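You operate a simulated robot arm through the tools that you are given. There is no shell and no other tool.

You are at the controls of a simulated robot arm. One attempt, no reset.

JOB
Draw a level black line, then turn the rulers to 30 and draw a red one.
Fine: green board, along the long ruler, two lines, each 8 cm or more; leave the rulers there; put both pencils back. Set down upright: what you pick out.
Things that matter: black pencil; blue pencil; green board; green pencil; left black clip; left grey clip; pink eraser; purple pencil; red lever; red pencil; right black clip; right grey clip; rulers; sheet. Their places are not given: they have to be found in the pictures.

Only the result counts: the job must be done as asked and must still hold three seconds after the hand-in. Knocking over, shifting, dropping, spilling or breaking anything else fails it.

ROBOT AND FRAMES
A 7-joint arm with a two-finger parallel gripper, fixed in place. Base frame: the origin is on the floor under the middle of its stand, x ahead of it, y to its left, z up; the work surface is at about z = 740. Readings come in mm, rad, newtons and seconds.
With the tool pointing down near the work surface it reaches from about 120 to 640 mm from the base axis. Its first joint turns from -2.496 to 2.496 rad. Payload 3 kg.
The TCP is the grasp point between the finger pads, 30 mm short of the fingertips. In the tool frame z runs along the fingers and y along their closing line. Largest opening 94 mm; finger width 28, thickness 10; the body of the gripper, 50 by 96 mm, starts 55 mm behind the TCP.
Orientation is that of the tool frame in the base frame, as a unit quaternion [x, y, z, w]. With the fingers straight down and closing along the base's y, the tool's x points along the base's -x, its y along +y and its z along -z.

CONTROLS
- The arm moves only by the tool nudge_tool. Its argument "deltas" is a list that holds one entry, the list of rows, each a list of 7 numbers: the shift along the tool's x, y, z in mm, then the turn, a rotation vector about the tool's x, y, z in rad, then the gripper command, from -1 (shut) to 1 (fully open), values between in proportion. In form: [[[dx, dy, dz, ax, ay, az, fingers], ...]]. A call has 1 to 20 rows; each row shifts and turns the commanded pose from where the row before left it, along the tool's axes as they then stand. Rows are played at 5 a second. More than 50 mm and 0.15 rad between two rows, or a gripper value outside its range, and nothing of the call is played. Where a pose cannot be reached the arm comes as near as it can. A force on the tool above 50 N (or 10 N above the force at the start of the call, whichever is more), or a blocked arm, ends the call early, and 0.2 s more pass. The fingers move at their own pace (about 45 mm/s each) and stop on an object; they squeeze with about 26 N. The grip force told is the motor's: it shows also when the fingers shut on nothing. Time passes only in rows, and 0.2 s behind the last, so rows that do not move let the fingers close. It gives the time, the measured TCP pose, the force on the tool (base axes), the opening and the grip force at its end, in the units of the frame above (readings bear some noise), with the torque about the TCP (base axes, N m) and any sound that the robot's microphone picked up.
- Cameras (640 x 400 px; columns grow to the right, rows downward): "scene" is fixed at [48.4, 649.5, 1401.9]; the picture's right is [-0.83, -0.56, 0.00], its down [-0.19, 0.29, -0.94] and it looks along [0.52, -0.78, -0.35] (base axes); focal length 268 px, centre (320, 200). "wrist" rides on the gripper at [76, 14, -102] in the tool frame; the picture's right is [-0.18, 0.98, 0.00], its down [-0.75, -0.14, -0.64] and it looks along [-0.63, -0.12, 0.77] (tool axes); focal length 243 px, centre (320, 200).
- capture(camera): a new picture of that camera. It takes no simulated time.
- slide_trunk(by): moves the trunk up (or, below 0, down) by that many mm; the arm rides with it, the base frame stays. It gives what a move gives, with no picture.
- pixel_to_xyz(camera, pixels): for up to 12 pixels [column, row] of the newest picture of that camera ("zoom" is the newest enlarged one), the place [x, y, z] in the base frame of the surface seen there, good to about 2 mm. It takes no simulated time.
- zoom(camera, box): a new picture of the part [left, top, right, bottom] of that camera's present view, enlarged. It takes no simulated time.
- job_done(): hands the job in; it is judged then, once.

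Unless the task says otherwise, let go and move clear before handing in.

The tools are called after ">>>" by a JSON object that holds its "op" and its "data". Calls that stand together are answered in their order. nudge_tool: Moves the arm, as the interface text tells. Its arguments: {"type":"object","properties":{"deltas":{"type":"array"}},"required":["deltas"]} The other tools are called the same way: slide_trunk (by) moves the trunk up or down; capture (camera) takes a picture; pixel_to_xyz (camera, pixels) gives the place of the surface under pixels of a picture; zoom (camera, box) takes an enlarged picture of a part of a camera's view; job_done () hands the job in.

At the start:

```text
time: 0.0
eef_pos: [481.2, 134.5, 1370.1]
tool_rot: [-0.001, 1.0, 0.0, -0.001]
force: [0.1, 0.0, -0.2]
ft_torque: [0.02, 0.02, 0.01]
finger_gap: 94.1
gripper_force: 0.1
trunk travel left (down, up): [-325.0, 65.0]
```

scene: 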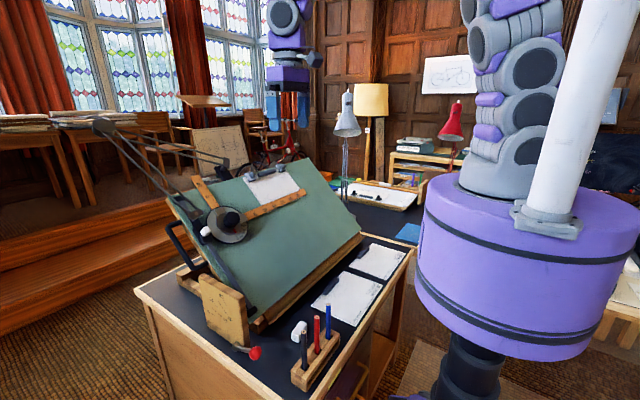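
wrist: 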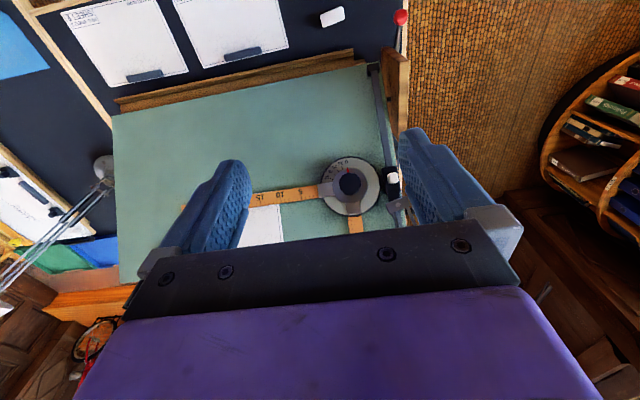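

The scene picture shows a tilted green drawing board with a drafting machine (protractor head near (228,222), rulers), a pencil block near (315,365) and a red lever knob near (255,352). I'll zoom in on these first.

>>> {"op": "zoom", "data": {"camera": "scene", "box": [160, 150, 320, 250]}}

>>> {"op": "zoom", "data": {"camera": "scene", "box": [220, 290, 380, 390]}}

>>> {"op": "zoom", "data": {"camera": "wrist", "box": [240, 120, 432, 240]}}

```text
4.00 times, centred on (240, 200) of scene
```

zoom: 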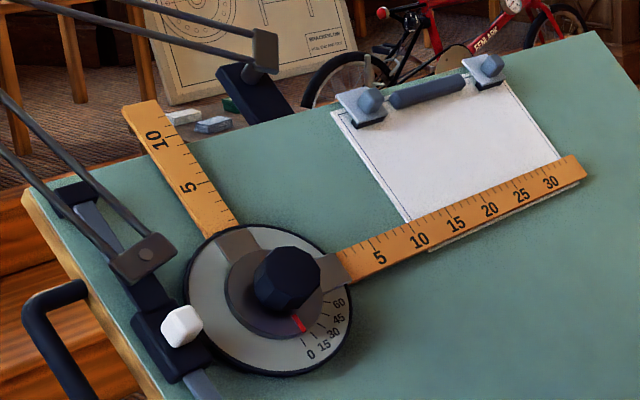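

```text
4.00 times, centred on (300, 340) of scene
```

zoom: 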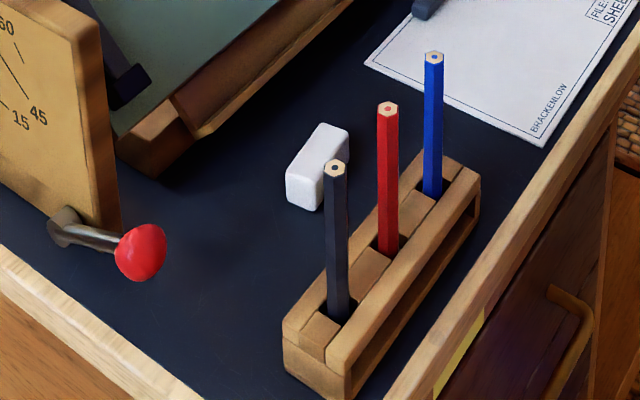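

```text
3.33 times, centred on (336, 180) of wrist
```

zoom: 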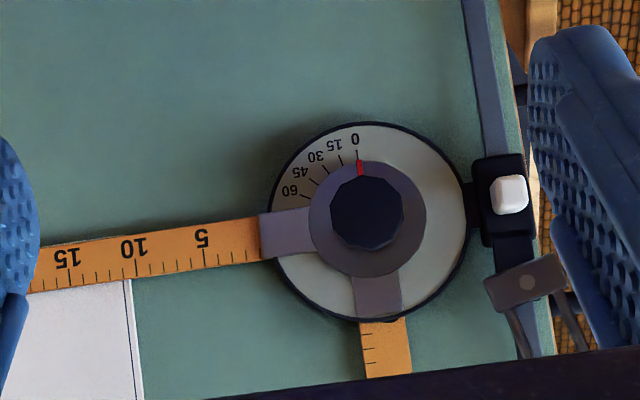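

The head's red index seems to be near 0 and the pencils stand in a block with black, red and blue. I'll get coordinates of the main features.

>>> {"op": "pixel_to_xyz", "data": {"camera": "scene", "pixels": [[304, 331], [317, 317], [328, 304], [315, 365], [255, 352], [298, 330], [231, 217], [205, 231], [305, 192], [192, 180], [360, 235], [255, 330]]}}

>>> {"op": "zoom", "data": {"camera": "scene", "box": [280, 220, 440, 320]}}

>>> {"op": "zoom", "data": {"camera": "scene", "box": [320, 80, 480, 250]}}

>>> {"op": "zoom", "data": {"camera": "scene", "box": [150, 240, 310, 400]}}

>>> {"op": "zoom", "data": {"camera": "wrist", "box": [0, 0, 420, 200]}}

>>> {"op": "zoom", "data": {"camera": "wrist", "box": [0, 140, 200, 330]}}

```text
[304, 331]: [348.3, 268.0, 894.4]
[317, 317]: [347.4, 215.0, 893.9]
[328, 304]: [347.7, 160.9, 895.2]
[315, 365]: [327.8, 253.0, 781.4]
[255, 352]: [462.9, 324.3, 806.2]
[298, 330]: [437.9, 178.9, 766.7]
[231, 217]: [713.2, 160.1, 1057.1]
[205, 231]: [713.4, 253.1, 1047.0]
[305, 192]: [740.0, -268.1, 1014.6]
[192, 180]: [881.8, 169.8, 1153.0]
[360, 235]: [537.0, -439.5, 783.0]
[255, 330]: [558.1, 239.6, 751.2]
```

```text
4.00 times, centred on (360, 270) of scene
```

zoom: 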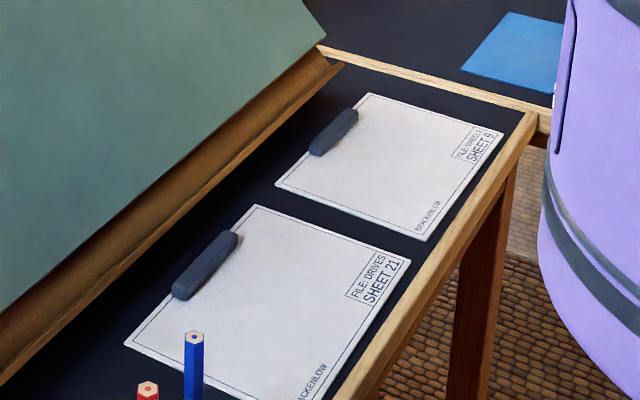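

```text
2.35 times, centred on (400, 165) of scene
```

zoom: 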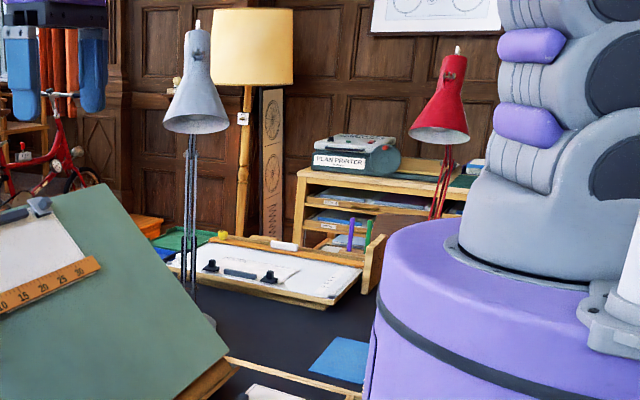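

```text
2.50 times, centred on (230, 320) of scene
```

zoom: 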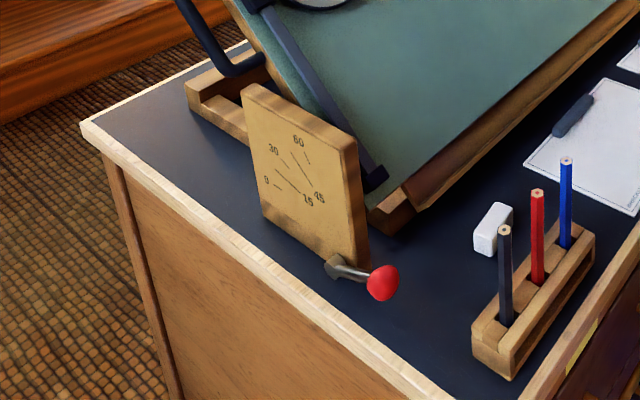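

```text
1.52 times, centred on (210, 100) of wrist
```

zoom: 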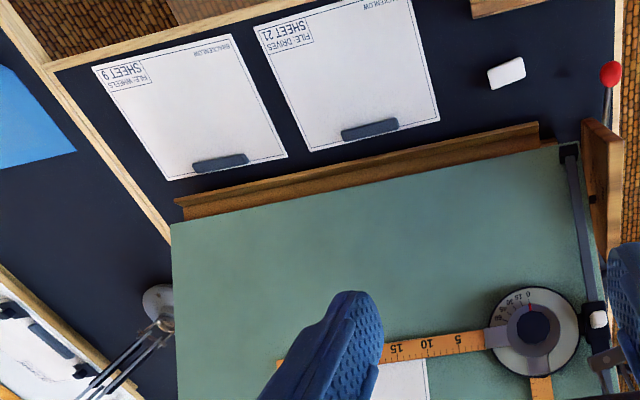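

```text
2.11 times, centred on (100, 235) of wrist
```

zoom: 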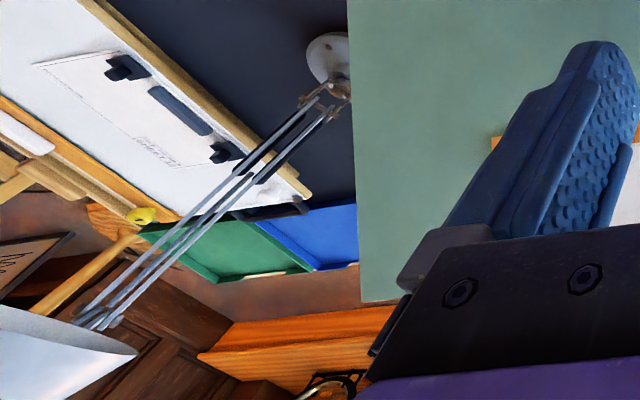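

The board is tilted with a sheet under the long ruler. I'll measure the board plane, ruler edges, dial marks and clips.

>>> {"op": "zoom", "data": {"camera": "scene", "box": [190, 160, 318, 240]}}

>>> {"op": "pixel_to_xyz", "data": {"camera": "scene", "pixels": [[260, 255], [300, 240], [330, 220], [270, 290], [340, 240], [310, 170], [180, 205], [308, 159], [362, 234], [262, 322], [175, 195], [225, 178]]}}

```text
5.00 times, centred on (254, 200) of scene
```

zoom: 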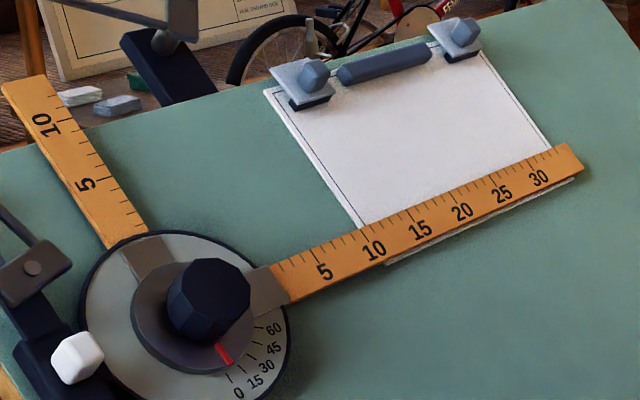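

```text
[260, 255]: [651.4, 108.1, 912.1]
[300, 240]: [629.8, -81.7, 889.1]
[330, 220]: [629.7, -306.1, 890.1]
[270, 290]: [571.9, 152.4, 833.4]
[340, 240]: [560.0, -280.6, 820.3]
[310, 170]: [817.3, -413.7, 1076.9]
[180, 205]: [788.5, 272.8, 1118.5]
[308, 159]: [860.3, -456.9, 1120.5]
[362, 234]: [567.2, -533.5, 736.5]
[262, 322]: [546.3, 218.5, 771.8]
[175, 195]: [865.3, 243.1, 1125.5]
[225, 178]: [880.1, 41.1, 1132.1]
```

The board fits the plane z ≈ x + 261 (45° tilt, level along y). Now I'll measure the ruler's edges and the dial in the last zoom.

>>> {"op": "pixel_to_xyz", "data": {"camera": "zoom", "pixels": [[300, 293], [570, 170], [282, 268], [560, 154], [430, 220], [210, 295], [120, 300], [280, 340], [160, 250], [75, 355], [223, 353], [238, 380]]}}

>>> {"op": "pixel_to_xyz", "data": {"camera": "zoom", "pixels": [[20, 92], [135, 225], [270, 95], [385, 262], [575, 182], [445, 50], [313, 75], [465, 30], [380, 65], [310, 100], [300, 150], [500, 120]]}}

```text
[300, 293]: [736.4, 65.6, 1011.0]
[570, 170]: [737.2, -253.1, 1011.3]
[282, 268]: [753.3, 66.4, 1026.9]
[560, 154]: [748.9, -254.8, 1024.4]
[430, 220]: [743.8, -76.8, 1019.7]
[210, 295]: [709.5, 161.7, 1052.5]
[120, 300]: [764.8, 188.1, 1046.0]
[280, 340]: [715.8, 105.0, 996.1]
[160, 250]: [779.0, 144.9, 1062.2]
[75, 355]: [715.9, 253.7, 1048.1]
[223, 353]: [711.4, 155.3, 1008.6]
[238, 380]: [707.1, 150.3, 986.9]
```

```text
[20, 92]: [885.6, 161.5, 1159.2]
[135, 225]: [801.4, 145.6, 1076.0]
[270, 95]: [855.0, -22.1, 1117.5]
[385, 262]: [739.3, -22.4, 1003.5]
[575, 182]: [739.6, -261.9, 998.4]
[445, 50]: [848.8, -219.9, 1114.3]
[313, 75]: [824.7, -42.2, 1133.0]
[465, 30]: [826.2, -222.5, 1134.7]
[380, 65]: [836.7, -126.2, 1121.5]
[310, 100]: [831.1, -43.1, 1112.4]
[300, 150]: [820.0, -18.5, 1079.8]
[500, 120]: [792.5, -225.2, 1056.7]
```

The rulers lie level at 0 (ruler edge constant within 1 mm over 320 mm), the dial's 15/30/45/60 marks go towards the long ruler, so 30 swings the ruler up towards the left grey clip near (313,75) of the zoom. I'll shift the arm sideways to get a clearer view of the sheet, clips and head.

>>> {"op": "nudge_tool", "data": {"deltas": [[[0, -40, 0, 0, 0, 0, 1], [0, -40, 0, 0, 0, 0, 1], [0, -40, 0, 0, 0, 0, 1], [0, -40, 0, 0, 0, 0, 1], [0, -40, 0, 0, 0, 0, 1], [0, -40, 0, 0, 0, 0, 1]]]}}

>>> {"op": "capture", "data": {"camera": "wrist"}}

>>> {"op": "capture", "data": {"camera": "scene"}}

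```text
time: 1.4
eef_pos: [480.7, -111.2, 1369.4]
tool_rot: [-0.002, 1.0, 0.001, 0.0]
force: [0.2, -0.1, 0.1]
ft_torque: [0.03, -0.02, 0.02]
finger_gap: 94.1
gripper_force: 0.1
trunk travel left (down, up): [-325.0, 65.0]
```

```text
taken
```

wrist: 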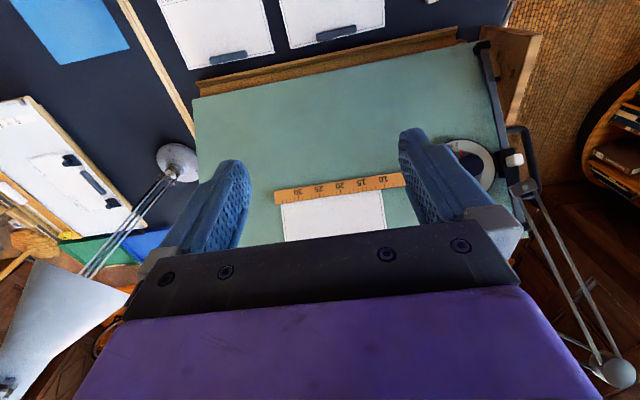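

```text
taken
```

scene: 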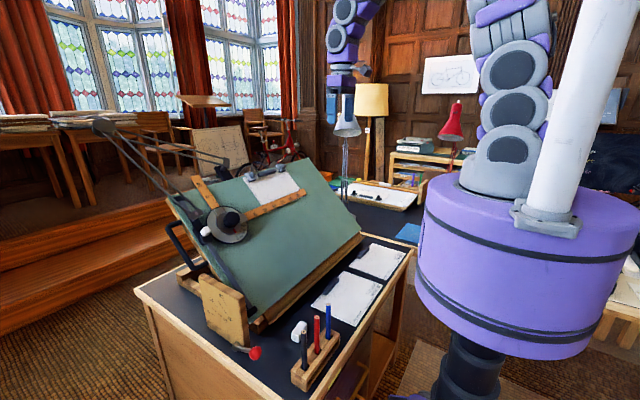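

The scene camera gives the clearest view of the clips and ruler. I'll zoom tightly on the clip/ruler area and the head.

>>> {"op": "zoom", "data": {"camera": "scene", "box": [236, 160, 316, 210]}}

>>> {"op": "pixel_to_xyz", "data": {"camera": "zoom", "pixels": [[60, 160], [120, 110], [150, 190], [100, 215], [30, 180], [380, 90], [440, 110], [530, 280], [420, 20], [360, 50], [200, 130], [320, 95]]}}

>>> {"op": "zoom", "data": {"camera": "scene", "box": [190, 190, 270, 240]}}

>>> {"op": "zoom", "data": {"camera": "scene", "box": [90, 110, 250, 210]}}

```text
8.00 times, centred on (276, 185) of scene
```

zoom: 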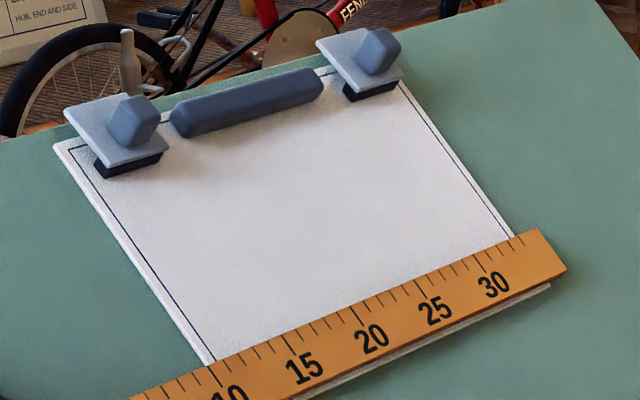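

```text
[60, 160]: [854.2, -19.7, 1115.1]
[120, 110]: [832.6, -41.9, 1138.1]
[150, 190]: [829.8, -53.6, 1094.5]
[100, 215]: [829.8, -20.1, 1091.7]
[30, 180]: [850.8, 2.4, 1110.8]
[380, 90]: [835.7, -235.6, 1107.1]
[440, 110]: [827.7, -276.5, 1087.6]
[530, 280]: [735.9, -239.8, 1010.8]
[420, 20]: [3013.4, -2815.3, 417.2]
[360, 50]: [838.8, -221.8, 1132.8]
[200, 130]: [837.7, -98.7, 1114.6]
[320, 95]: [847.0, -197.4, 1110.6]
```

```text
8.00 times, centred on (230, 215) of scene
```

zoom: 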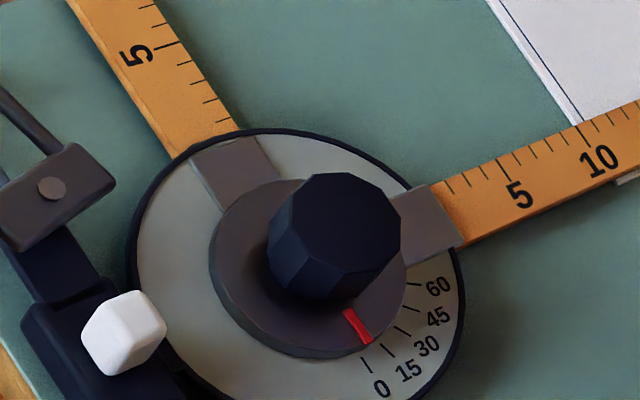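

```text
4.00 times, centred on (170, 160) of scene
```

zoom: 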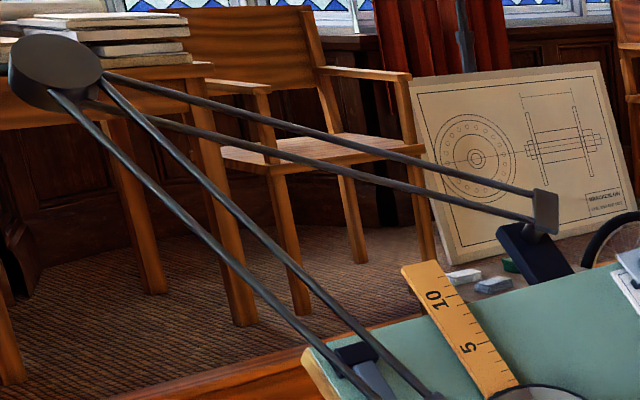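

The left grey clip sits at the sheet's top-left corner where the ruler would swing to at 30. I'll measure the clip's pad corners and the ruler's edges precisely to check the clearance.

>>> {"op": "zoom", "data": {"camera": "scene", "box": [240, 168, 264, 183]}}

>>> {"op": "pixel_to_xyz", "data": {"camera": "zoom", "pixels": [[320, 200], [250, 250], [400, 230], [460, 200], [120, 150], [300, 100], [220, 270], [420, 260], [280, 310], [260, 200], [240, 180], [440, 180]]}}

```text
16.00 times, centred on (252, 176) of scene
```

zoom: 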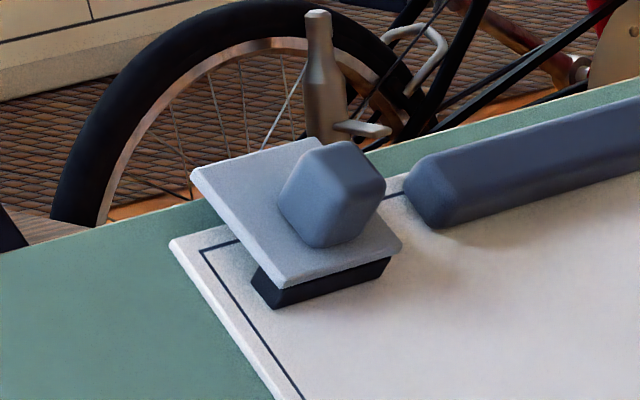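

```text
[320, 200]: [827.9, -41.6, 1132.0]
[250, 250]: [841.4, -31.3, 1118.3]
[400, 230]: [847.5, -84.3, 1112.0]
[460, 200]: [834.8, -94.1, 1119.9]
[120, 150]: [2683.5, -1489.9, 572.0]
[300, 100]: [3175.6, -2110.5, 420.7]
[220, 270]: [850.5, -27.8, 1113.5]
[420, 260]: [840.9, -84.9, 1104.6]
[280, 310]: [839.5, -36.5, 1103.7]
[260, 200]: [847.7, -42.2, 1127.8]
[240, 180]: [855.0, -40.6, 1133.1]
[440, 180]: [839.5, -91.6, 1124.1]
```

The clip's lower-right corner is about 29° from the head centre, so at 30° the ruler (28 mm wide) would run into the left grey clip from the head's present height. I'll look closely at the head, its carriage and rail to see whether it slides.

>>> {"op": "nudge_tool", "data": {"deltas": [[[0, 42, 0, 0, 0, 0, 1], [0, 42, 0, 0, 0, 0, 1], [0, 42, 0, 0, 0, 0, 1], [0, 42, 0, 0, 0, 0, 1], [0, 42, 0, 0, 0, 0, 1], [0, 42, 0, 0, 0, 0, 1], [-20, 0, 28, 0, 0, 0, 1], [-20, 0, 28, 0, 0, 0, 1], [-20, 0, 28, 0, 0, 0, 1], [-20, 0, 28, 0, 0, 0, 1]]]}}

>>> {"op": "capture", "data": {"camera": "wrist"}}

>>> {"op": "zoom", "data": {"camera": "scene", "box": [150, 180, 230, 260]}}

```text
time: 3.6
eef_pos: [562.9, 148.2, 1258.2]
tool_rot: [0.0, 1.0, 0.0, 0.001]
force: [-0.4, 0.4, -0.6]
ft_torque: [0.03, 0.0, -0.01]
finger_gap: 93.9
gripper_force: 0.0
trunk travel left (down, up): [-325.0, 65.0]
```

```text
taken
```

wrist: 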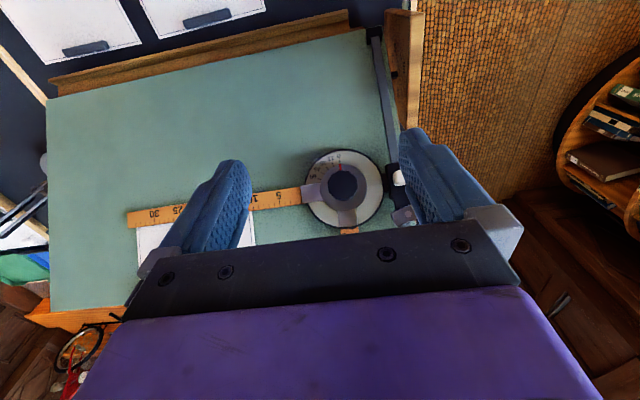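

```text
5.00 times, centred on (190, 220) of scene
```

zoom: 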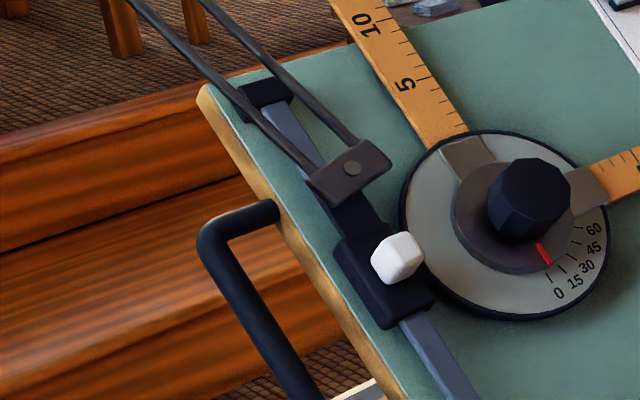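

I see a rail along the board's left edge with a carriage (black block at (375,290) in the zoom) and a white knob, so the head may slide. I'll measure these parts.

>>> {"op": "pixel_to_xyz", "data": {"camera": "zoom", "pixels": [[350, 172], [375, 305], [398, 258], [300, 130], [440, 350], [262, 92], [355, 220], [330, 190], [370, 155], [430, 230], [530, 195], [500, 250]]}}

>>> {"op": "zoom", "data": {"camera": "wrist", "box": [290, 120, 450, 240]}}

>>> {"op": "pixel_to_xyz", "data": {"camera": "zoom", "pixels": [[213, 260], [430, 230], [400, 140], [70, 270], [240, 420], [200, 180], [110, 220], [360, 210], [420, 360], [213, 300], [180, 250], [250, 250]]}}

```text
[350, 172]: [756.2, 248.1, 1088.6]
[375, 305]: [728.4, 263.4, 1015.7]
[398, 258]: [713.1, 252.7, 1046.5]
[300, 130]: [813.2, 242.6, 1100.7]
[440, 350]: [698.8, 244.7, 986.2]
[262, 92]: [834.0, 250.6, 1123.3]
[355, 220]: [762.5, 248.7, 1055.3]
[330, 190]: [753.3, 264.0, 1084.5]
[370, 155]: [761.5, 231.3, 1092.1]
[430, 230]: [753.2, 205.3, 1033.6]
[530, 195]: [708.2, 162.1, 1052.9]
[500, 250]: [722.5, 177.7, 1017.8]
```

```text
3.33 times, centred on (370, 180) of wrist
```

zoom: 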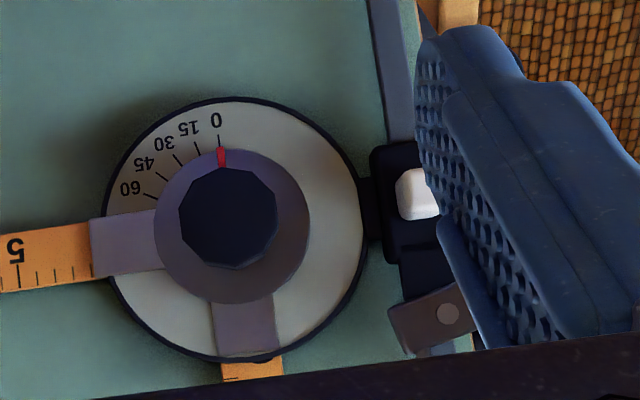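

```text
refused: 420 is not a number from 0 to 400
```

In the wrist zoom the red index at (222,158) points at 0. Next I'll measure the pencils, block and the arm's own shoulder height to plan the pick-up.

>>> {"op": "zoom", "data": {"camera": "scene", "box": [280, 295, 350, 395]}}

>>> {"op": "pixel_to_xyz", "data": {"camera": "scene", "pixels": [[500, 145], [490, 190], [520, 60], [304, 345], [305, 360], [304, 331], [317, 317], [328, 304], [318, 350], [331, 335], [298, 372], [330, 350]]}}

```text
4.00 times, centred on (315, 345) of scene
```

zoom: 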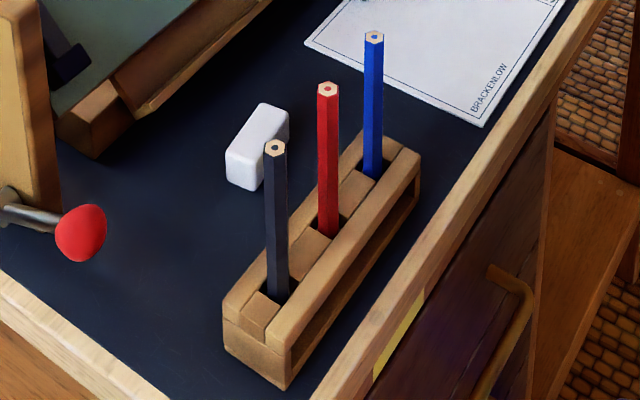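

```text
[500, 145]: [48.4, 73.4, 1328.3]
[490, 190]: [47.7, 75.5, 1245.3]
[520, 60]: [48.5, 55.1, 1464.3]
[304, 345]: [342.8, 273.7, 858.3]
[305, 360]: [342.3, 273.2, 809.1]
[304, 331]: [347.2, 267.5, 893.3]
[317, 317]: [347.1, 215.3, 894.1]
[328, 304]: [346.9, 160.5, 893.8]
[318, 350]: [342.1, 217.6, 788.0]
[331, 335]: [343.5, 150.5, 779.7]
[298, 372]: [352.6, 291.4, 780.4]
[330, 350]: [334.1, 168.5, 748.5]
```

Black pencil: top centre about (347, 268, 893.5), 13 mm thick, spaced 53 mm from red. I'll bring the open (42 mm) gripper above it, fingers closing along y.

>>> {"op": "nudge_tool", "data": {"deltas": [[[36, 20, 10, 0, 0, 0, -0.1], [36, 20, 15, 0, 0, 0, -0.1], [36, 20, 20, 0, 0, 0, -0.1], [36, 20, 30, 0, 0, 0, -0.1], [36, 20, 35, 0, 0, 0, -0.1], [36, 20, 40, 0, 0, 0, -0.1], [0, 0, 40, 0, 0, 0, -0.1], [0, 0, 40, 0, 0, 0, -0.1], [0, 0, 20, 0, 0, 0, -0.1], [0, 0, 0, 0, 0, 0, -0.1]]]}}

>>> {"op": "capture", "data": {"camera": "wrist"}}

>>> {"op": "capture", "data": {"camera": "scene"}}

```text
refused: row 4 steps farther than a row can; nothing moved
```

```text
taken
```

wrist: 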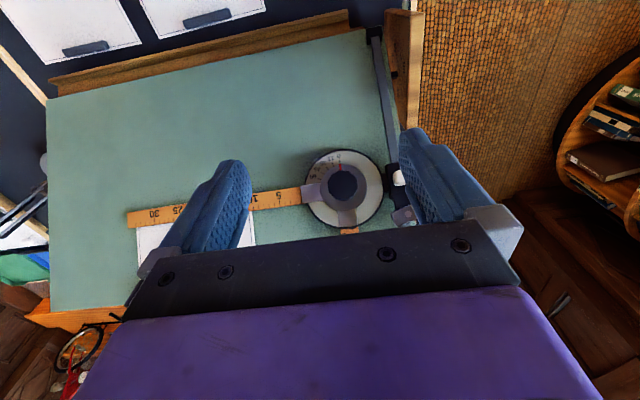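

```text
taken
```

scene: 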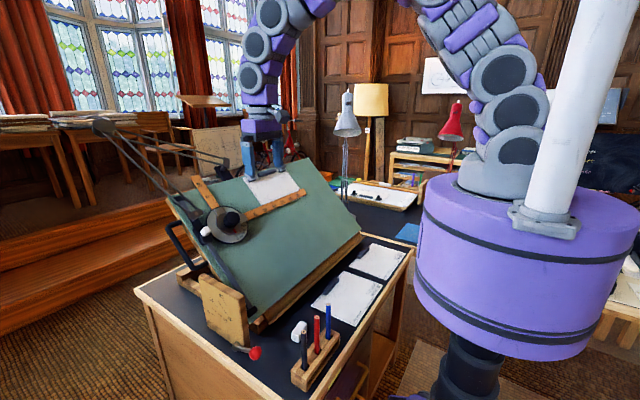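

Row 4 was longer than 50 mm, so nothing moved. I'll replay with shorter rows.

>>> {"op": "nudge_tool", "data": {"deltas": [[[36, 20, 10, 0, 0, 0, -0.1], [36, 20, 10, 0, 0, 0, -0.1], [36, 20, 15, 0, 0, 0, -0.1], [36, 20, 20, 0, 0, 0, -0.1], [36, 20, 20, 0, 0, 0, -0.1], [36, 20, 20, 0, 0, 0, -0.1], [0, 0, 40, 0, 0, 0, -0.1], [0, 0, 40, 0, 0, 0, -0.1], [0, 0, 40, 0, 0, 0, -0.1], [0, 0, 0, 0, 0, 0, -0.1]]]}}

>>> {"op": "capture", "data": {"camera": "wrist"}}

>>> {"op": "capture", "data": {"camera": "scene"}}

```text
time: 5.8
eef_pos: [342.0, 267.2, 1043.9]
tool_rot: [0.0, 1.0, 0.0, 0.0]
force: [0.0, 0.3, -0.2]
ft_torque: [0.01, 0.0, -0.02]
finger_gap: 42.4
gripper_force: 0.1
trunk travel left (down, up): [-325.0, 65.0]
```

```text
taken
```

wrist: 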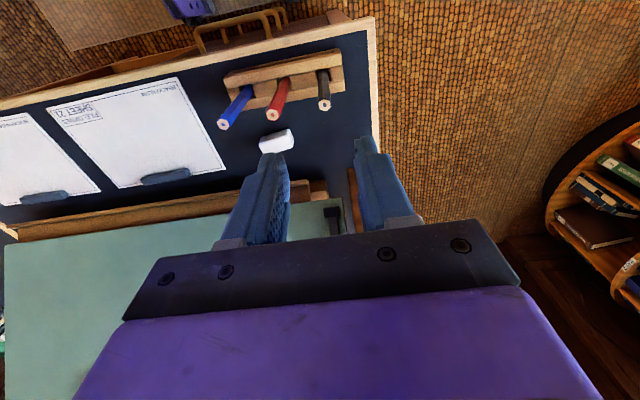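

```text
taken
```

scene: 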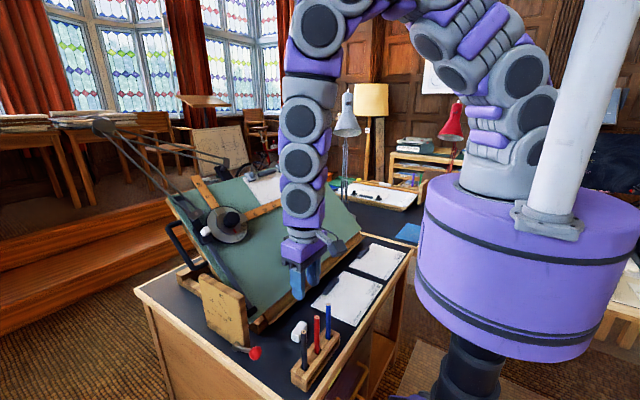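

The gripper hovers above the pencils (black top at wrist pixel (324,104)). I'll refine the pencil top positions from this view.

>>> {"op": "zoom", "data": {"camera": "wrist", "box": [200, 40, 360, 140]}}

>>> {"op": "pixel_to_xyz", "data": {"camera": "wrist", "pixels": [[324, 105], [271, 115], [222, 124], [323, 85], [335, 75], [300, 90], [240, 70]]}}

```text
4.00 times, centred on (280, 90) of wrist
```

zoom: 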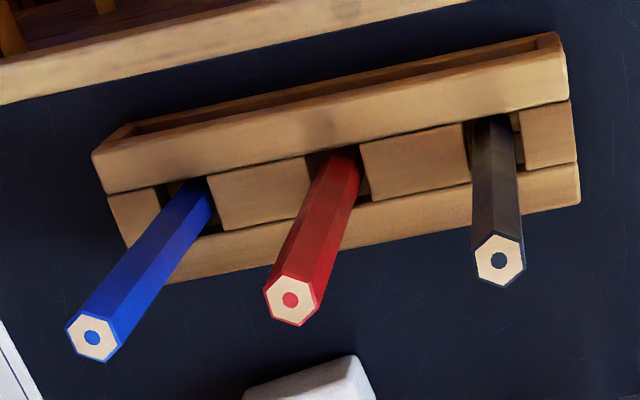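

```text
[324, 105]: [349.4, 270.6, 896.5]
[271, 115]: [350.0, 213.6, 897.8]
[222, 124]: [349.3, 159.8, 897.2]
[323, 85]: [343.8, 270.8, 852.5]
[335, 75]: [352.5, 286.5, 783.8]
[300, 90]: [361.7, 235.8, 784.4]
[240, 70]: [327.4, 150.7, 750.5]
```

I'll take the pencil-top centres from the sharper zoom.

>>> {"op": "pixel_to_xyz", "data": {"camera": "zoom", "pixels": [[499, 260], [291, 300], [92, 338], [480, 125], [520, 120], [497, 200], [545, 130], [420, 160], [260, 195], [320, 320], [540, 185], [320, 130]]}}

```text
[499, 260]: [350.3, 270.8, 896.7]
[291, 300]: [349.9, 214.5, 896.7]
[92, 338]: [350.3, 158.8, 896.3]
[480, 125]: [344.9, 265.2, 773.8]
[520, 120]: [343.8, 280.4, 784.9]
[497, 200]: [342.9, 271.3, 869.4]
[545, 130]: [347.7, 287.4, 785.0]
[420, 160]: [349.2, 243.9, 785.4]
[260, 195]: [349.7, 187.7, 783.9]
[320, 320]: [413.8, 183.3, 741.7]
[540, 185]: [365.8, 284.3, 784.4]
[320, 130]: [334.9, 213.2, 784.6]
```

Black pencil axis ≈ (349, 270), top ≈ 895, block top 784. I'll descend straight with the gripper at 42 mm opening to TCP z ≈ 853, then check.

>>> {"op": "nudge_tool", "data": {"deltas": [[[-7, 2.5, 30, 0, 0, 0, -0.1], [0, 0, 40, 0, 0, 0, -0.1], [0, 0, 35, 0, 0, 0, -0.1], [0, 0, 30, 0, 0, 0, -0.1], [0, 0, 30, 0, 0, 0, -0.1], [0, 0, 25, 0, 0, 0, -0.1], [0, 0, 0, 0, 0, 0, -0.1], [0, 0, 0, 0, 0, 0, -0.1]]]}}

>>> {"op": "zoom", "data": {"camera": "scene", "box": [260, 270, 380, 390]}}

>>> {"op": "capture", "data": {"camera": "wrist"}}

```text
time: 7.6
eef_pos: [351.7, 268.0, 854.8]
tool_rot: [0.0, 1.0, -0.001, 0.0]
force: [0.0, -0.7, -0.7]
ft_torque: [-0.03, 0.02, 0.0]
finger_gap: 42.1
gripper_force: 0.1
trunk travel left (down, up): [-325.0, 65.0]
```

```text
3.33 times, centred on (320, 330) of scene
```

zoom: 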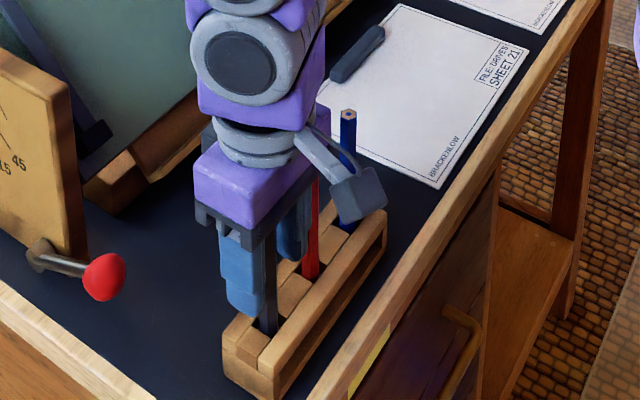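

```text
taken
```

wrist: 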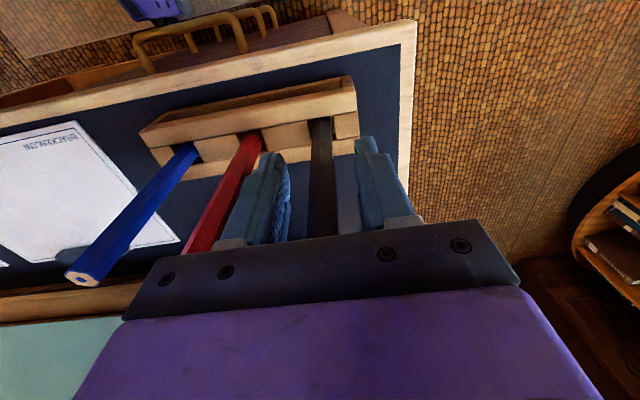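

The black pencil stands between the fingers (wrist (325,180)). I'll close the gripper and wait.

>>> {"op": "nudge_tool", "data": {"deltas": [[[0, 0, 0, 0, 0, 0, -0.6], [0, 0, 0, 0, 0, 0, -1], [0, 0, 0, 0, 0, 0, -1], [0, 0, 0, 0, 0, 0, -1], [0, 0, 0, 0, 0, 0, -1]]]}}

>>> {"op": "capture", "data": {"camera": "wrist"}}

```text
time: 8.8
eef_pos: [349.4, 268.5, 852.4]
tool_rot: [0.0, 1.0, -0.001, 0.0]
force: [-0.8, 0.0, 1.3]
ft_torque: [-0.01, 0.01, 0.0]
finger_gap: 13.6
gripper_force: 25.4
trunk travel left (down, up): [-325.0, 65.0]
```

```text
taken
```

wrist: 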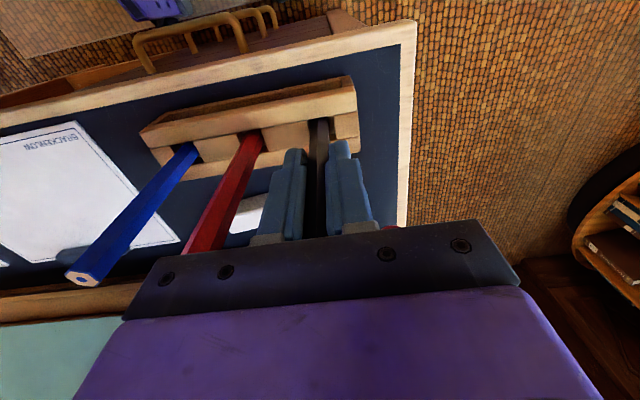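

The pencil is held (gap 13.6 mm, 25 N). I'll lift it straight up slowly.

>>> {"op": "nudge_tool", "data": {"deltas": [[[0, 0, 0, 0, 0, 0, -1], [0, 0, -8, 0, 0, 0, -1], [0, 0, -12, 0, 0, 0, -1], [0, 0, -15, 0, 0, 0, -1], [0, 0, -20, 0, 0, 0, -1], [0, 0, -25, 0, 0, 0, -1], [0, 0, -30, 0, 0, 0, -1], [0, 0, -30, 0, 0, 0, -1], [0, 0, 0, 0, 0, 0, -1], [0, 0, 0, 0, 0, 0, -1]]]}}

>>> {"op": "capture", "data": {"camera": "wrist"}}

>>> {"op": "zoom", "data": {"camera": "scene", "box": [250, 250, 390, 390]}}

```text
time: 11.0
eef_pos: [349.9, 268.0, 994.0]
tool_rot: [0.0, 1.0, -0.001, 0.0]
force: [-0.2, 0.3, 0.5]
ft_torque: [0.0, 0.03, 0.02]
finger_gap: 13.5
gripper_force: 25.8
trunk travel left (down, up): [-325.0, 65.0]
```

```text
taken
```

wrist: 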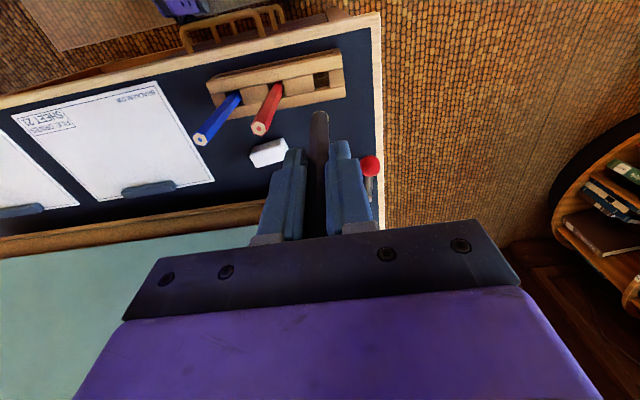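

```text
2.86 times, centred on (320, 320) of scene
```

zoom: 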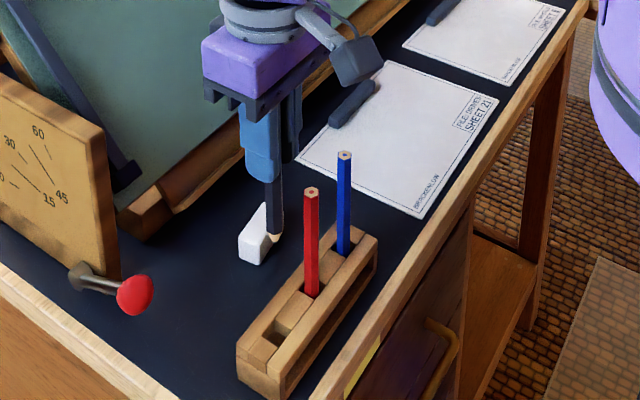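

The pencil is out with its sharpened tip down (zoom pixel (274,242)). I'll measure the tip relative to the TCP.

>>> {"op": "zoom", "data": {"camera": "scene", "box": [295, 300, 327, 340]}}

>>> {"op": "pixel_to_xyz", "data": {"camera": "scene", "pixels": [[310, 334], [310, 333], [309, 330], [309, 325], [309, 320]]}}

```text
10.00 times, centred on (311, 320) of scene
```

zoom: 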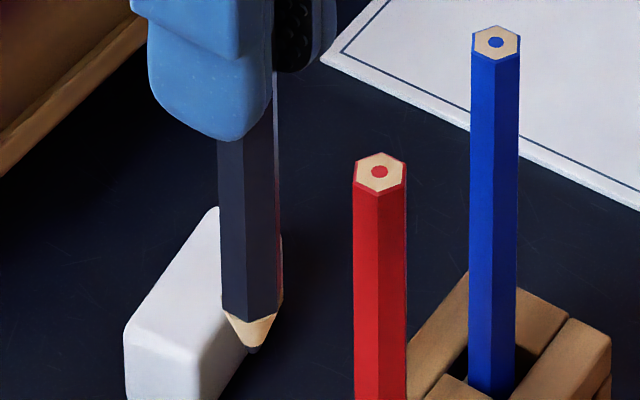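

```text
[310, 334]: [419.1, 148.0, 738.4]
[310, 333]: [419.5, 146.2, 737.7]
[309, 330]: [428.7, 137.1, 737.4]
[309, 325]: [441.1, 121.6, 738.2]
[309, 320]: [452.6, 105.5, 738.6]
```

>>> {"op": "pixel_to_xyz", "data": {"camera": "zoom", "pixels": [[254, 351], [252, 345], [251, 330], [250, 310], [250, 250], [250, 200], [246, 160], [210, 100]]}}

```text
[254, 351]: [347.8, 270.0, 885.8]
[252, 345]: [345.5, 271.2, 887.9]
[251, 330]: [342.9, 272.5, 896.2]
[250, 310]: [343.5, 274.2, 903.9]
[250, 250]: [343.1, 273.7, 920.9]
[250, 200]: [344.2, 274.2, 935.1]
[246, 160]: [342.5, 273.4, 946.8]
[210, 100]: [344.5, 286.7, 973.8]
```

The tip lies about 108.5 mm beyond the TCP along the tool axis. Now I'll measure the ruler's upper edge precisely for the black line.

>>> {"op": "zoom", "data": {"camera": "scene", "box": [240, 185, 280, 210]}}

>>> {"op": "pixel_to_xyz", "data": {"camera": "zoom", "pixels": [[100, 290], [100, 300], [100, 310], [300, 205], [300, 215], [300, 225], [500, 125], [500, 135], [500, 145], [300, 300], [300, 310], [300, 320]]}}

```text
16.00 times, centred on (260, 198) of scene
```

zoom: 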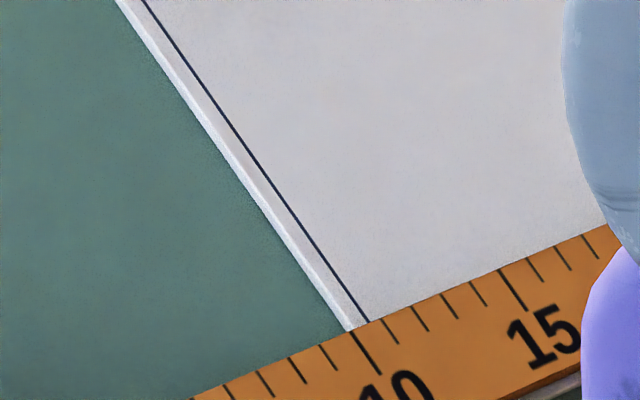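

```text
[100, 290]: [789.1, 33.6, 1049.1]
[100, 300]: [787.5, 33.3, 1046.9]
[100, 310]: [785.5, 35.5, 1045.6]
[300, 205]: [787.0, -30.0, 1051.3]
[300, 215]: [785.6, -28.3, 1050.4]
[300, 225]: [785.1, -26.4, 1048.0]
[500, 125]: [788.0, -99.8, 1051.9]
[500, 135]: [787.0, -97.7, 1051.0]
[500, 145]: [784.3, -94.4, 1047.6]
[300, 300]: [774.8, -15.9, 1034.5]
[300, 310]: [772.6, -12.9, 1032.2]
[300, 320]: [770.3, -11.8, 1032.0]
```

>>> {"op": "pixel_to_xyz", "data": {"camera": "zoom", "pixels": [[250, 382], [250, 366], [340, 343], [340, 328], [450, 297], [450, 280], [550, 255], [550, 240], [450, 340], [350, 390], [550, 300], [410, 320]]}}

>>> {"op": "zoom", "data": {"camera": "scene", "box": [225, 195, 265, 220]}}

>>> {"op": "pixel_to_xyz", "data": {"camera": "zoom", "pixels": [[450, 280], [450, 270], [550, 235], [400, 310], [400, 340], [400, 360], [300, 355], [260, 380], [330, 300], [600, 250], [500, 320], [350, 325]]}}

```text
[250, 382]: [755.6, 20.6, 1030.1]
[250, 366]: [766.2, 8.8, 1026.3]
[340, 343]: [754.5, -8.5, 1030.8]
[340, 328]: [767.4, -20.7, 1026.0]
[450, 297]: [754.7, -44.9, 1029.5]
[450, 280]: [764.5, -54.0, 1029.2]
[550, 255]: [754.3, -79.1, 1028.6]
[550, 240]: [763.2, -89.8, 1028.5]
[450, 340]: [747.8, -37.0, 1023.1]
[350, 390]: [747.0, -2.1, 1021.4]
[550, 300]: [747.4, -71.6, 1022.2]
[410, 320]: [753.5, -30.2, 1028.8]
```

```text
16.00 times, centred on (245, 208) of scene
```

zoom: 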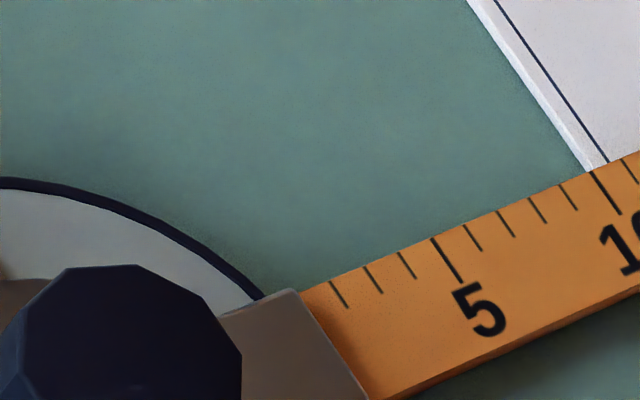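

```text
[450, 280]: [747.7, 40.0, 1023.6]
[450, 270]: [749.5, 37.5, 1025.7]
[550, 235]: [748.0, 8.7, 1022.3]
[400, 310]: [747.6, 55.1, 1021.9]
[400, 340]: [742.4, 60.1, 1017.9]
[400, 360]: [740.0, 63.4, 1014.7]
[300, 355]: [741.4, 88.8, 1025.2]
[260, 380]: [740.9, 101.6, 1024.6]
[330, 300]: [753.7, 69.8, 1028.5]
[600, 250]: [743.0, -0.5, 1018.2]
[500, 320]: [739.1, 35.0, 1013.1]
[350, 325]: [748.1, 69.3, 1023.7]
```

Ruler's upper edge is at in-board height v≈1263 (v=(x+z)/√2), about 10 mm above the board, the sheet about 2.7 mm thick from y=-22 rightward. I'll carry the pencil up and across to y≈-150, tilting the tool 35° towards the board.

>>> {"op": "nudge_tool", "data": {"deltas": [[[0, -41.8, -15.6, 0, 0, 0, -1], [0, -41.8, -15.6, 0, 0, 0, -1], [0, -41.8, -15.6, 0, 0, 0, -1], [0, -41.8, -15.6, 0, 0, 0, -1], [0, -41.8, -15.6, 0, 0, 0, -1], [0, -41.8, -15.6, 0, 0, 0, -1], [0, -41.8, -15.6, 0, 0, 0, -1], [0, -41.8, -15.6, 0, 0, 0, -1], [0, -41.8, -15.6, 0, 0, 0, -1], [0, -41.8, -15.6, 0, 0, 0, -1], [0, 0, 0, 0, -0.1018, 0, -1], [0, 0, 0, 0, -0.1018, 0, -1], [0, 0, 0, 0, -0.1018, 0, -1], [0, 0, 0, 0, -0.1018, 0, -1], [0, 0, 0, 0, -0.1018, 0, -1], [0, 0, 0, 0, -0.1018, 0, -1], [0, 0, 0, 0, 0, 0, -1]]]}}

>>> {"op": "capture", "data": {"camera": "scene"}}

>>> {"op": "capture", "data": {"camera": "wrist"}}

```text
time: 14.6
eef_pos: [427.6, -195.6, 1150.9]
tool_rot: [0.0, 0.961, 0.003, 0.276]
force: [0.1, -0.1, -0.8]
ft_torque: [-0.01, 0.02, 0.0]
finger_gap: 13.7
gripper_force: 26.0
out of reach, approached as far as the arm can: row 12, 13, 14, 15, 16
trunk travel left (down, up): [-325.0, 65.0]
```

```text
taken
```

scene: 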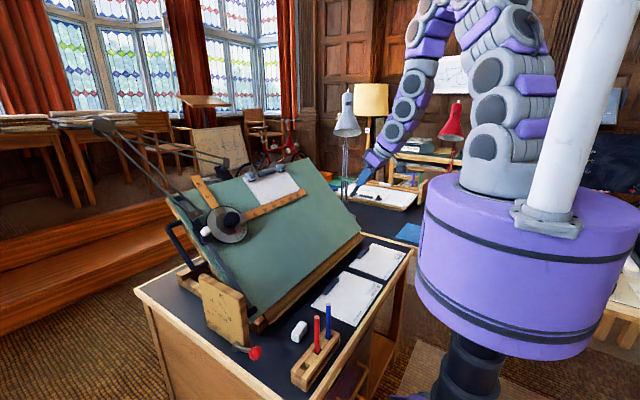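

```text
taken
```

wrist: 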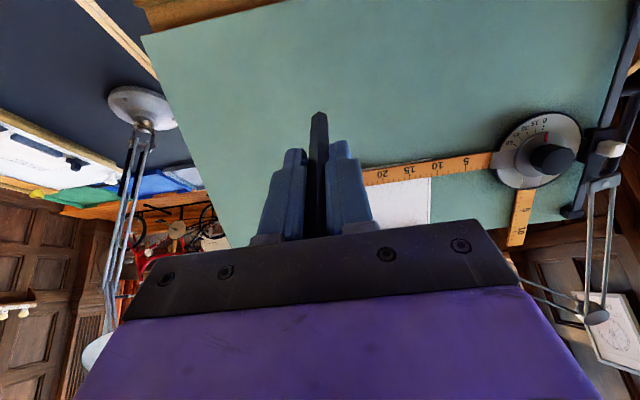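

The tilt close to the base was out of reach, so the arm ended at (428,-196,1151). I'll move forward in small amounts and read where the commanded pose is.

>>> {"op": "nudge_tool", "data": {"deltas": [[[-33, 0, 24, 0, 0, 0, -1], [-33, 0, 24, 0, 0, 0, -1], [-33, 0, 24, 0, 0, 0, -1], [0, 0, 0, 0, 0, 0, -1], [0, 0, 0, 0, 0, 0, -1]]]}}

```text
time: 15.8
eef_pos: [550.2, -195.9, 1143.3]
tool_rot: [-0.001, 0.961, 0.001, 0.275]
force: [0.1, 0.6, 0.6]
ft_torque: [0.02, -0.02, 0.0]
finger_gap: 13.9
gripper_force: 26.0
trunk travel left (down, up): [-325.0, 65.0]
```

The commanded pose follows the reached pose. Tilt is 31.9°; I'll finish to 35° and move to a hover about 40 mm off the board at y≈-150.

>>> {"op": "nudge_tool", "data": {"deltas": [[[0, 0, 0, 0, -0.054, 0, -1], [-26, 11.5, 17.9, 0, 0, 0, -1], [-26, 11.5, 17.9, 0, 0, 0, -1], [-26, 11.5, 17.9, 0, 0, 0, -1], [-20, 11.5, 13.7, 0, 0, 0, -1], [0, 0, 0, 0, 0, 0, -1], [0, 0, 0, 0, 0, 0, -1]]]}}

>>> {"op": "capture", "data": {"camera": "scene"}}

>>> {"op": "capture", "data": {"camera": "wrist"}}

>>> {"op": "zoom", "data": {"camera": "scene", "box": [220, 150, 320, 220]}}

```text
time: 17.4
eef_pos: [669.1, -147.9, 1143.2]
tool_rot: [0.0, 0.954, 0.002, 0.301]
force: [0.1, -0.8, -0.1]
ft_torque: [0.03, 0.0, 0.0]
finger_gap: 13.7
gripper_force: 26.5
trunk travel left (down, up): [-325.0, 65.0]
```

```text
taken
```

scene: 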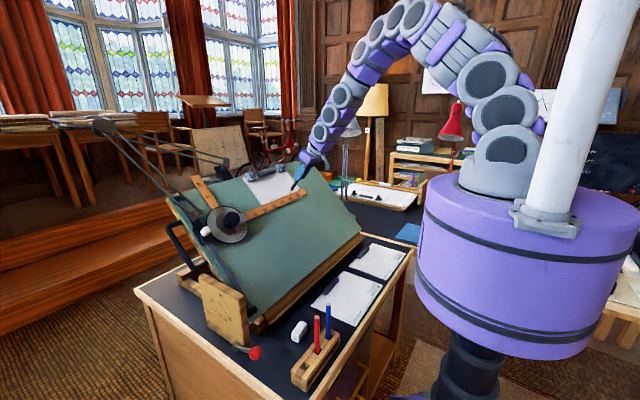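

```text
taken
```

wrist: 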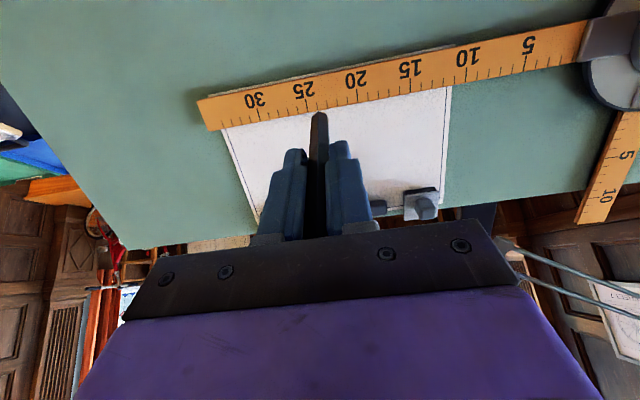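

```text
5.71 times, centred on (270, 185) of scene
```

zoom: 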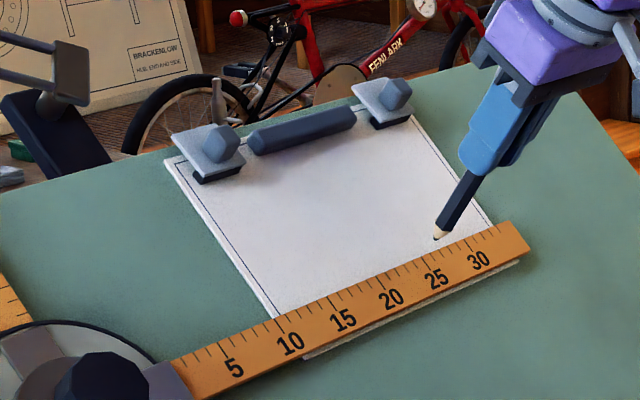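

The pencil hovers over the sheet near ruler mark 25. I'll measure the tip position precisely.

>>> {"op": "zoom", "data": {"camera": "scene", "box": [282, 175, 314, 195]}}

>>> {"op": "pixel_to_xyz", "data": {"camera": "zoom", "pixels": [[320, 200]]}}

```text
16.00 times, centred on (298, 185) of scene
```

zoom: 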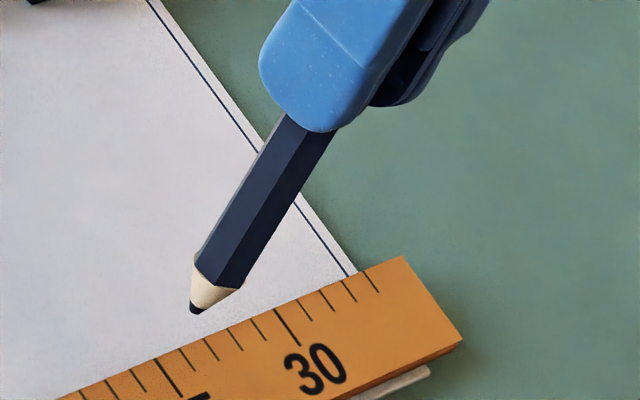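

```text
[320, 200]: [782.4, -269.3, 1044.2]
```

>>> {"op": "pixel_to_xyz", "data": {"camera": "zoom", "pixels": [[195, 308], [198, 303], [205, 290], [215, 270], [250, 210], [290, 150], [320, 60], [180, 355], [180, 380], [170, 300], [320, 310], [400, 270]]}}

```text
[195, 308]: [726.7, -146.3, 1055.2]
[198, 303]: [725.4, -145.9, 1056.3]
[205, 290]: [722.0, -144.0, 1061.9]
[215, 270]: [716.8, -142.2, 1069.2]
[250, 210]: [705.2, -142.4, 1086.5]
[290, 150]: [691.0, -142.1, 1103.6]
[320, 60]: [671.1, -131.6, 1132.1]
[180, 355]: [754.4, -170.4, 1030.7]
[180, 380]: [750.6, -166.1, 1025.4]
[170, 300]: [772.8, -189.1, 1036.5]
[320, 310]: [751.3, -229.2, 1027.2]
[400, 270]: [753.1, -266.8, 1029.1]
```

Tip is at about (728,-147,1055): 48 mm off the board at v≈1261. I'll bring it to about 12 mm off the board at v≈1269 and check against the ruler edge.

>>> {"op": "nudge_tool", "data": {"deltas": [[[-4.7, 0, 11.4, 0, 0, 0, -1], [-4.7, 0, 11.4, 0, 0, 0, -1], [-4.7, 0, 11.3, 0, 0, 0, -1], [0, 0, 0, 0, 0, 0, -1], [0, 0, 0, 0, 0, 0, -1]]]}}

>>> {"op": "zoom", "data": {"camera": "scene", "box": [282, 175, 314, 195]}}

>>> {"op": "zoom", "data": {"camera": "wrist", "box": [270, 70, 370, 140]}}

```text
time: 18.6
eef_pos: [700.6, -150.4, 1123.2]
tool_rot: [-0.001, 0.954, 0.002, 0.3]
force: [-0.1, 1.3, 0.2]
ft_torque: [-0.03, 0.0, 0.0]
finger_gap: 13.3
gripper_force: 26.1
trunk travel left (down, up): [-325.0, 65.0]
```

```text
16.00 times, centred on (298, 185) of scene
```

zoom: 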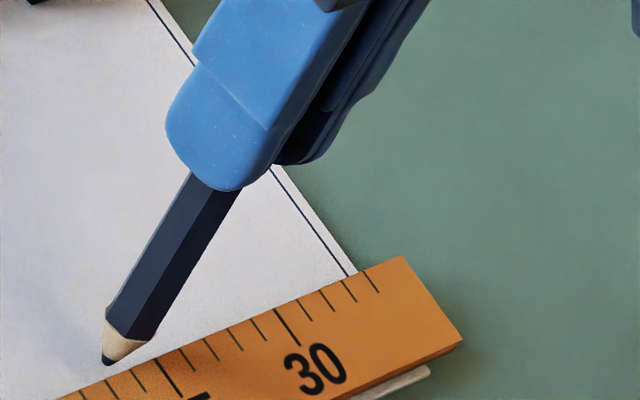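

```text
5.71 times, centred on (320, 105) of wrist
```

zoom: 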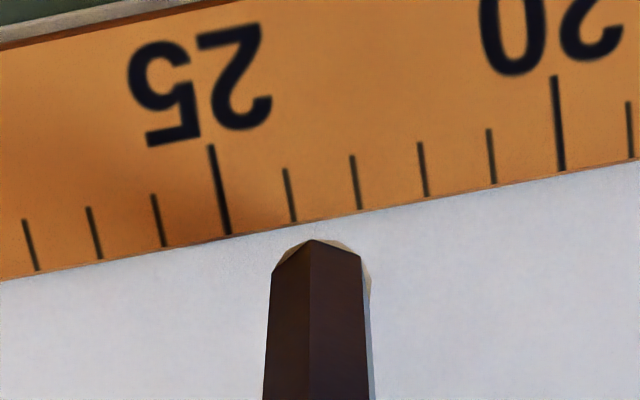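

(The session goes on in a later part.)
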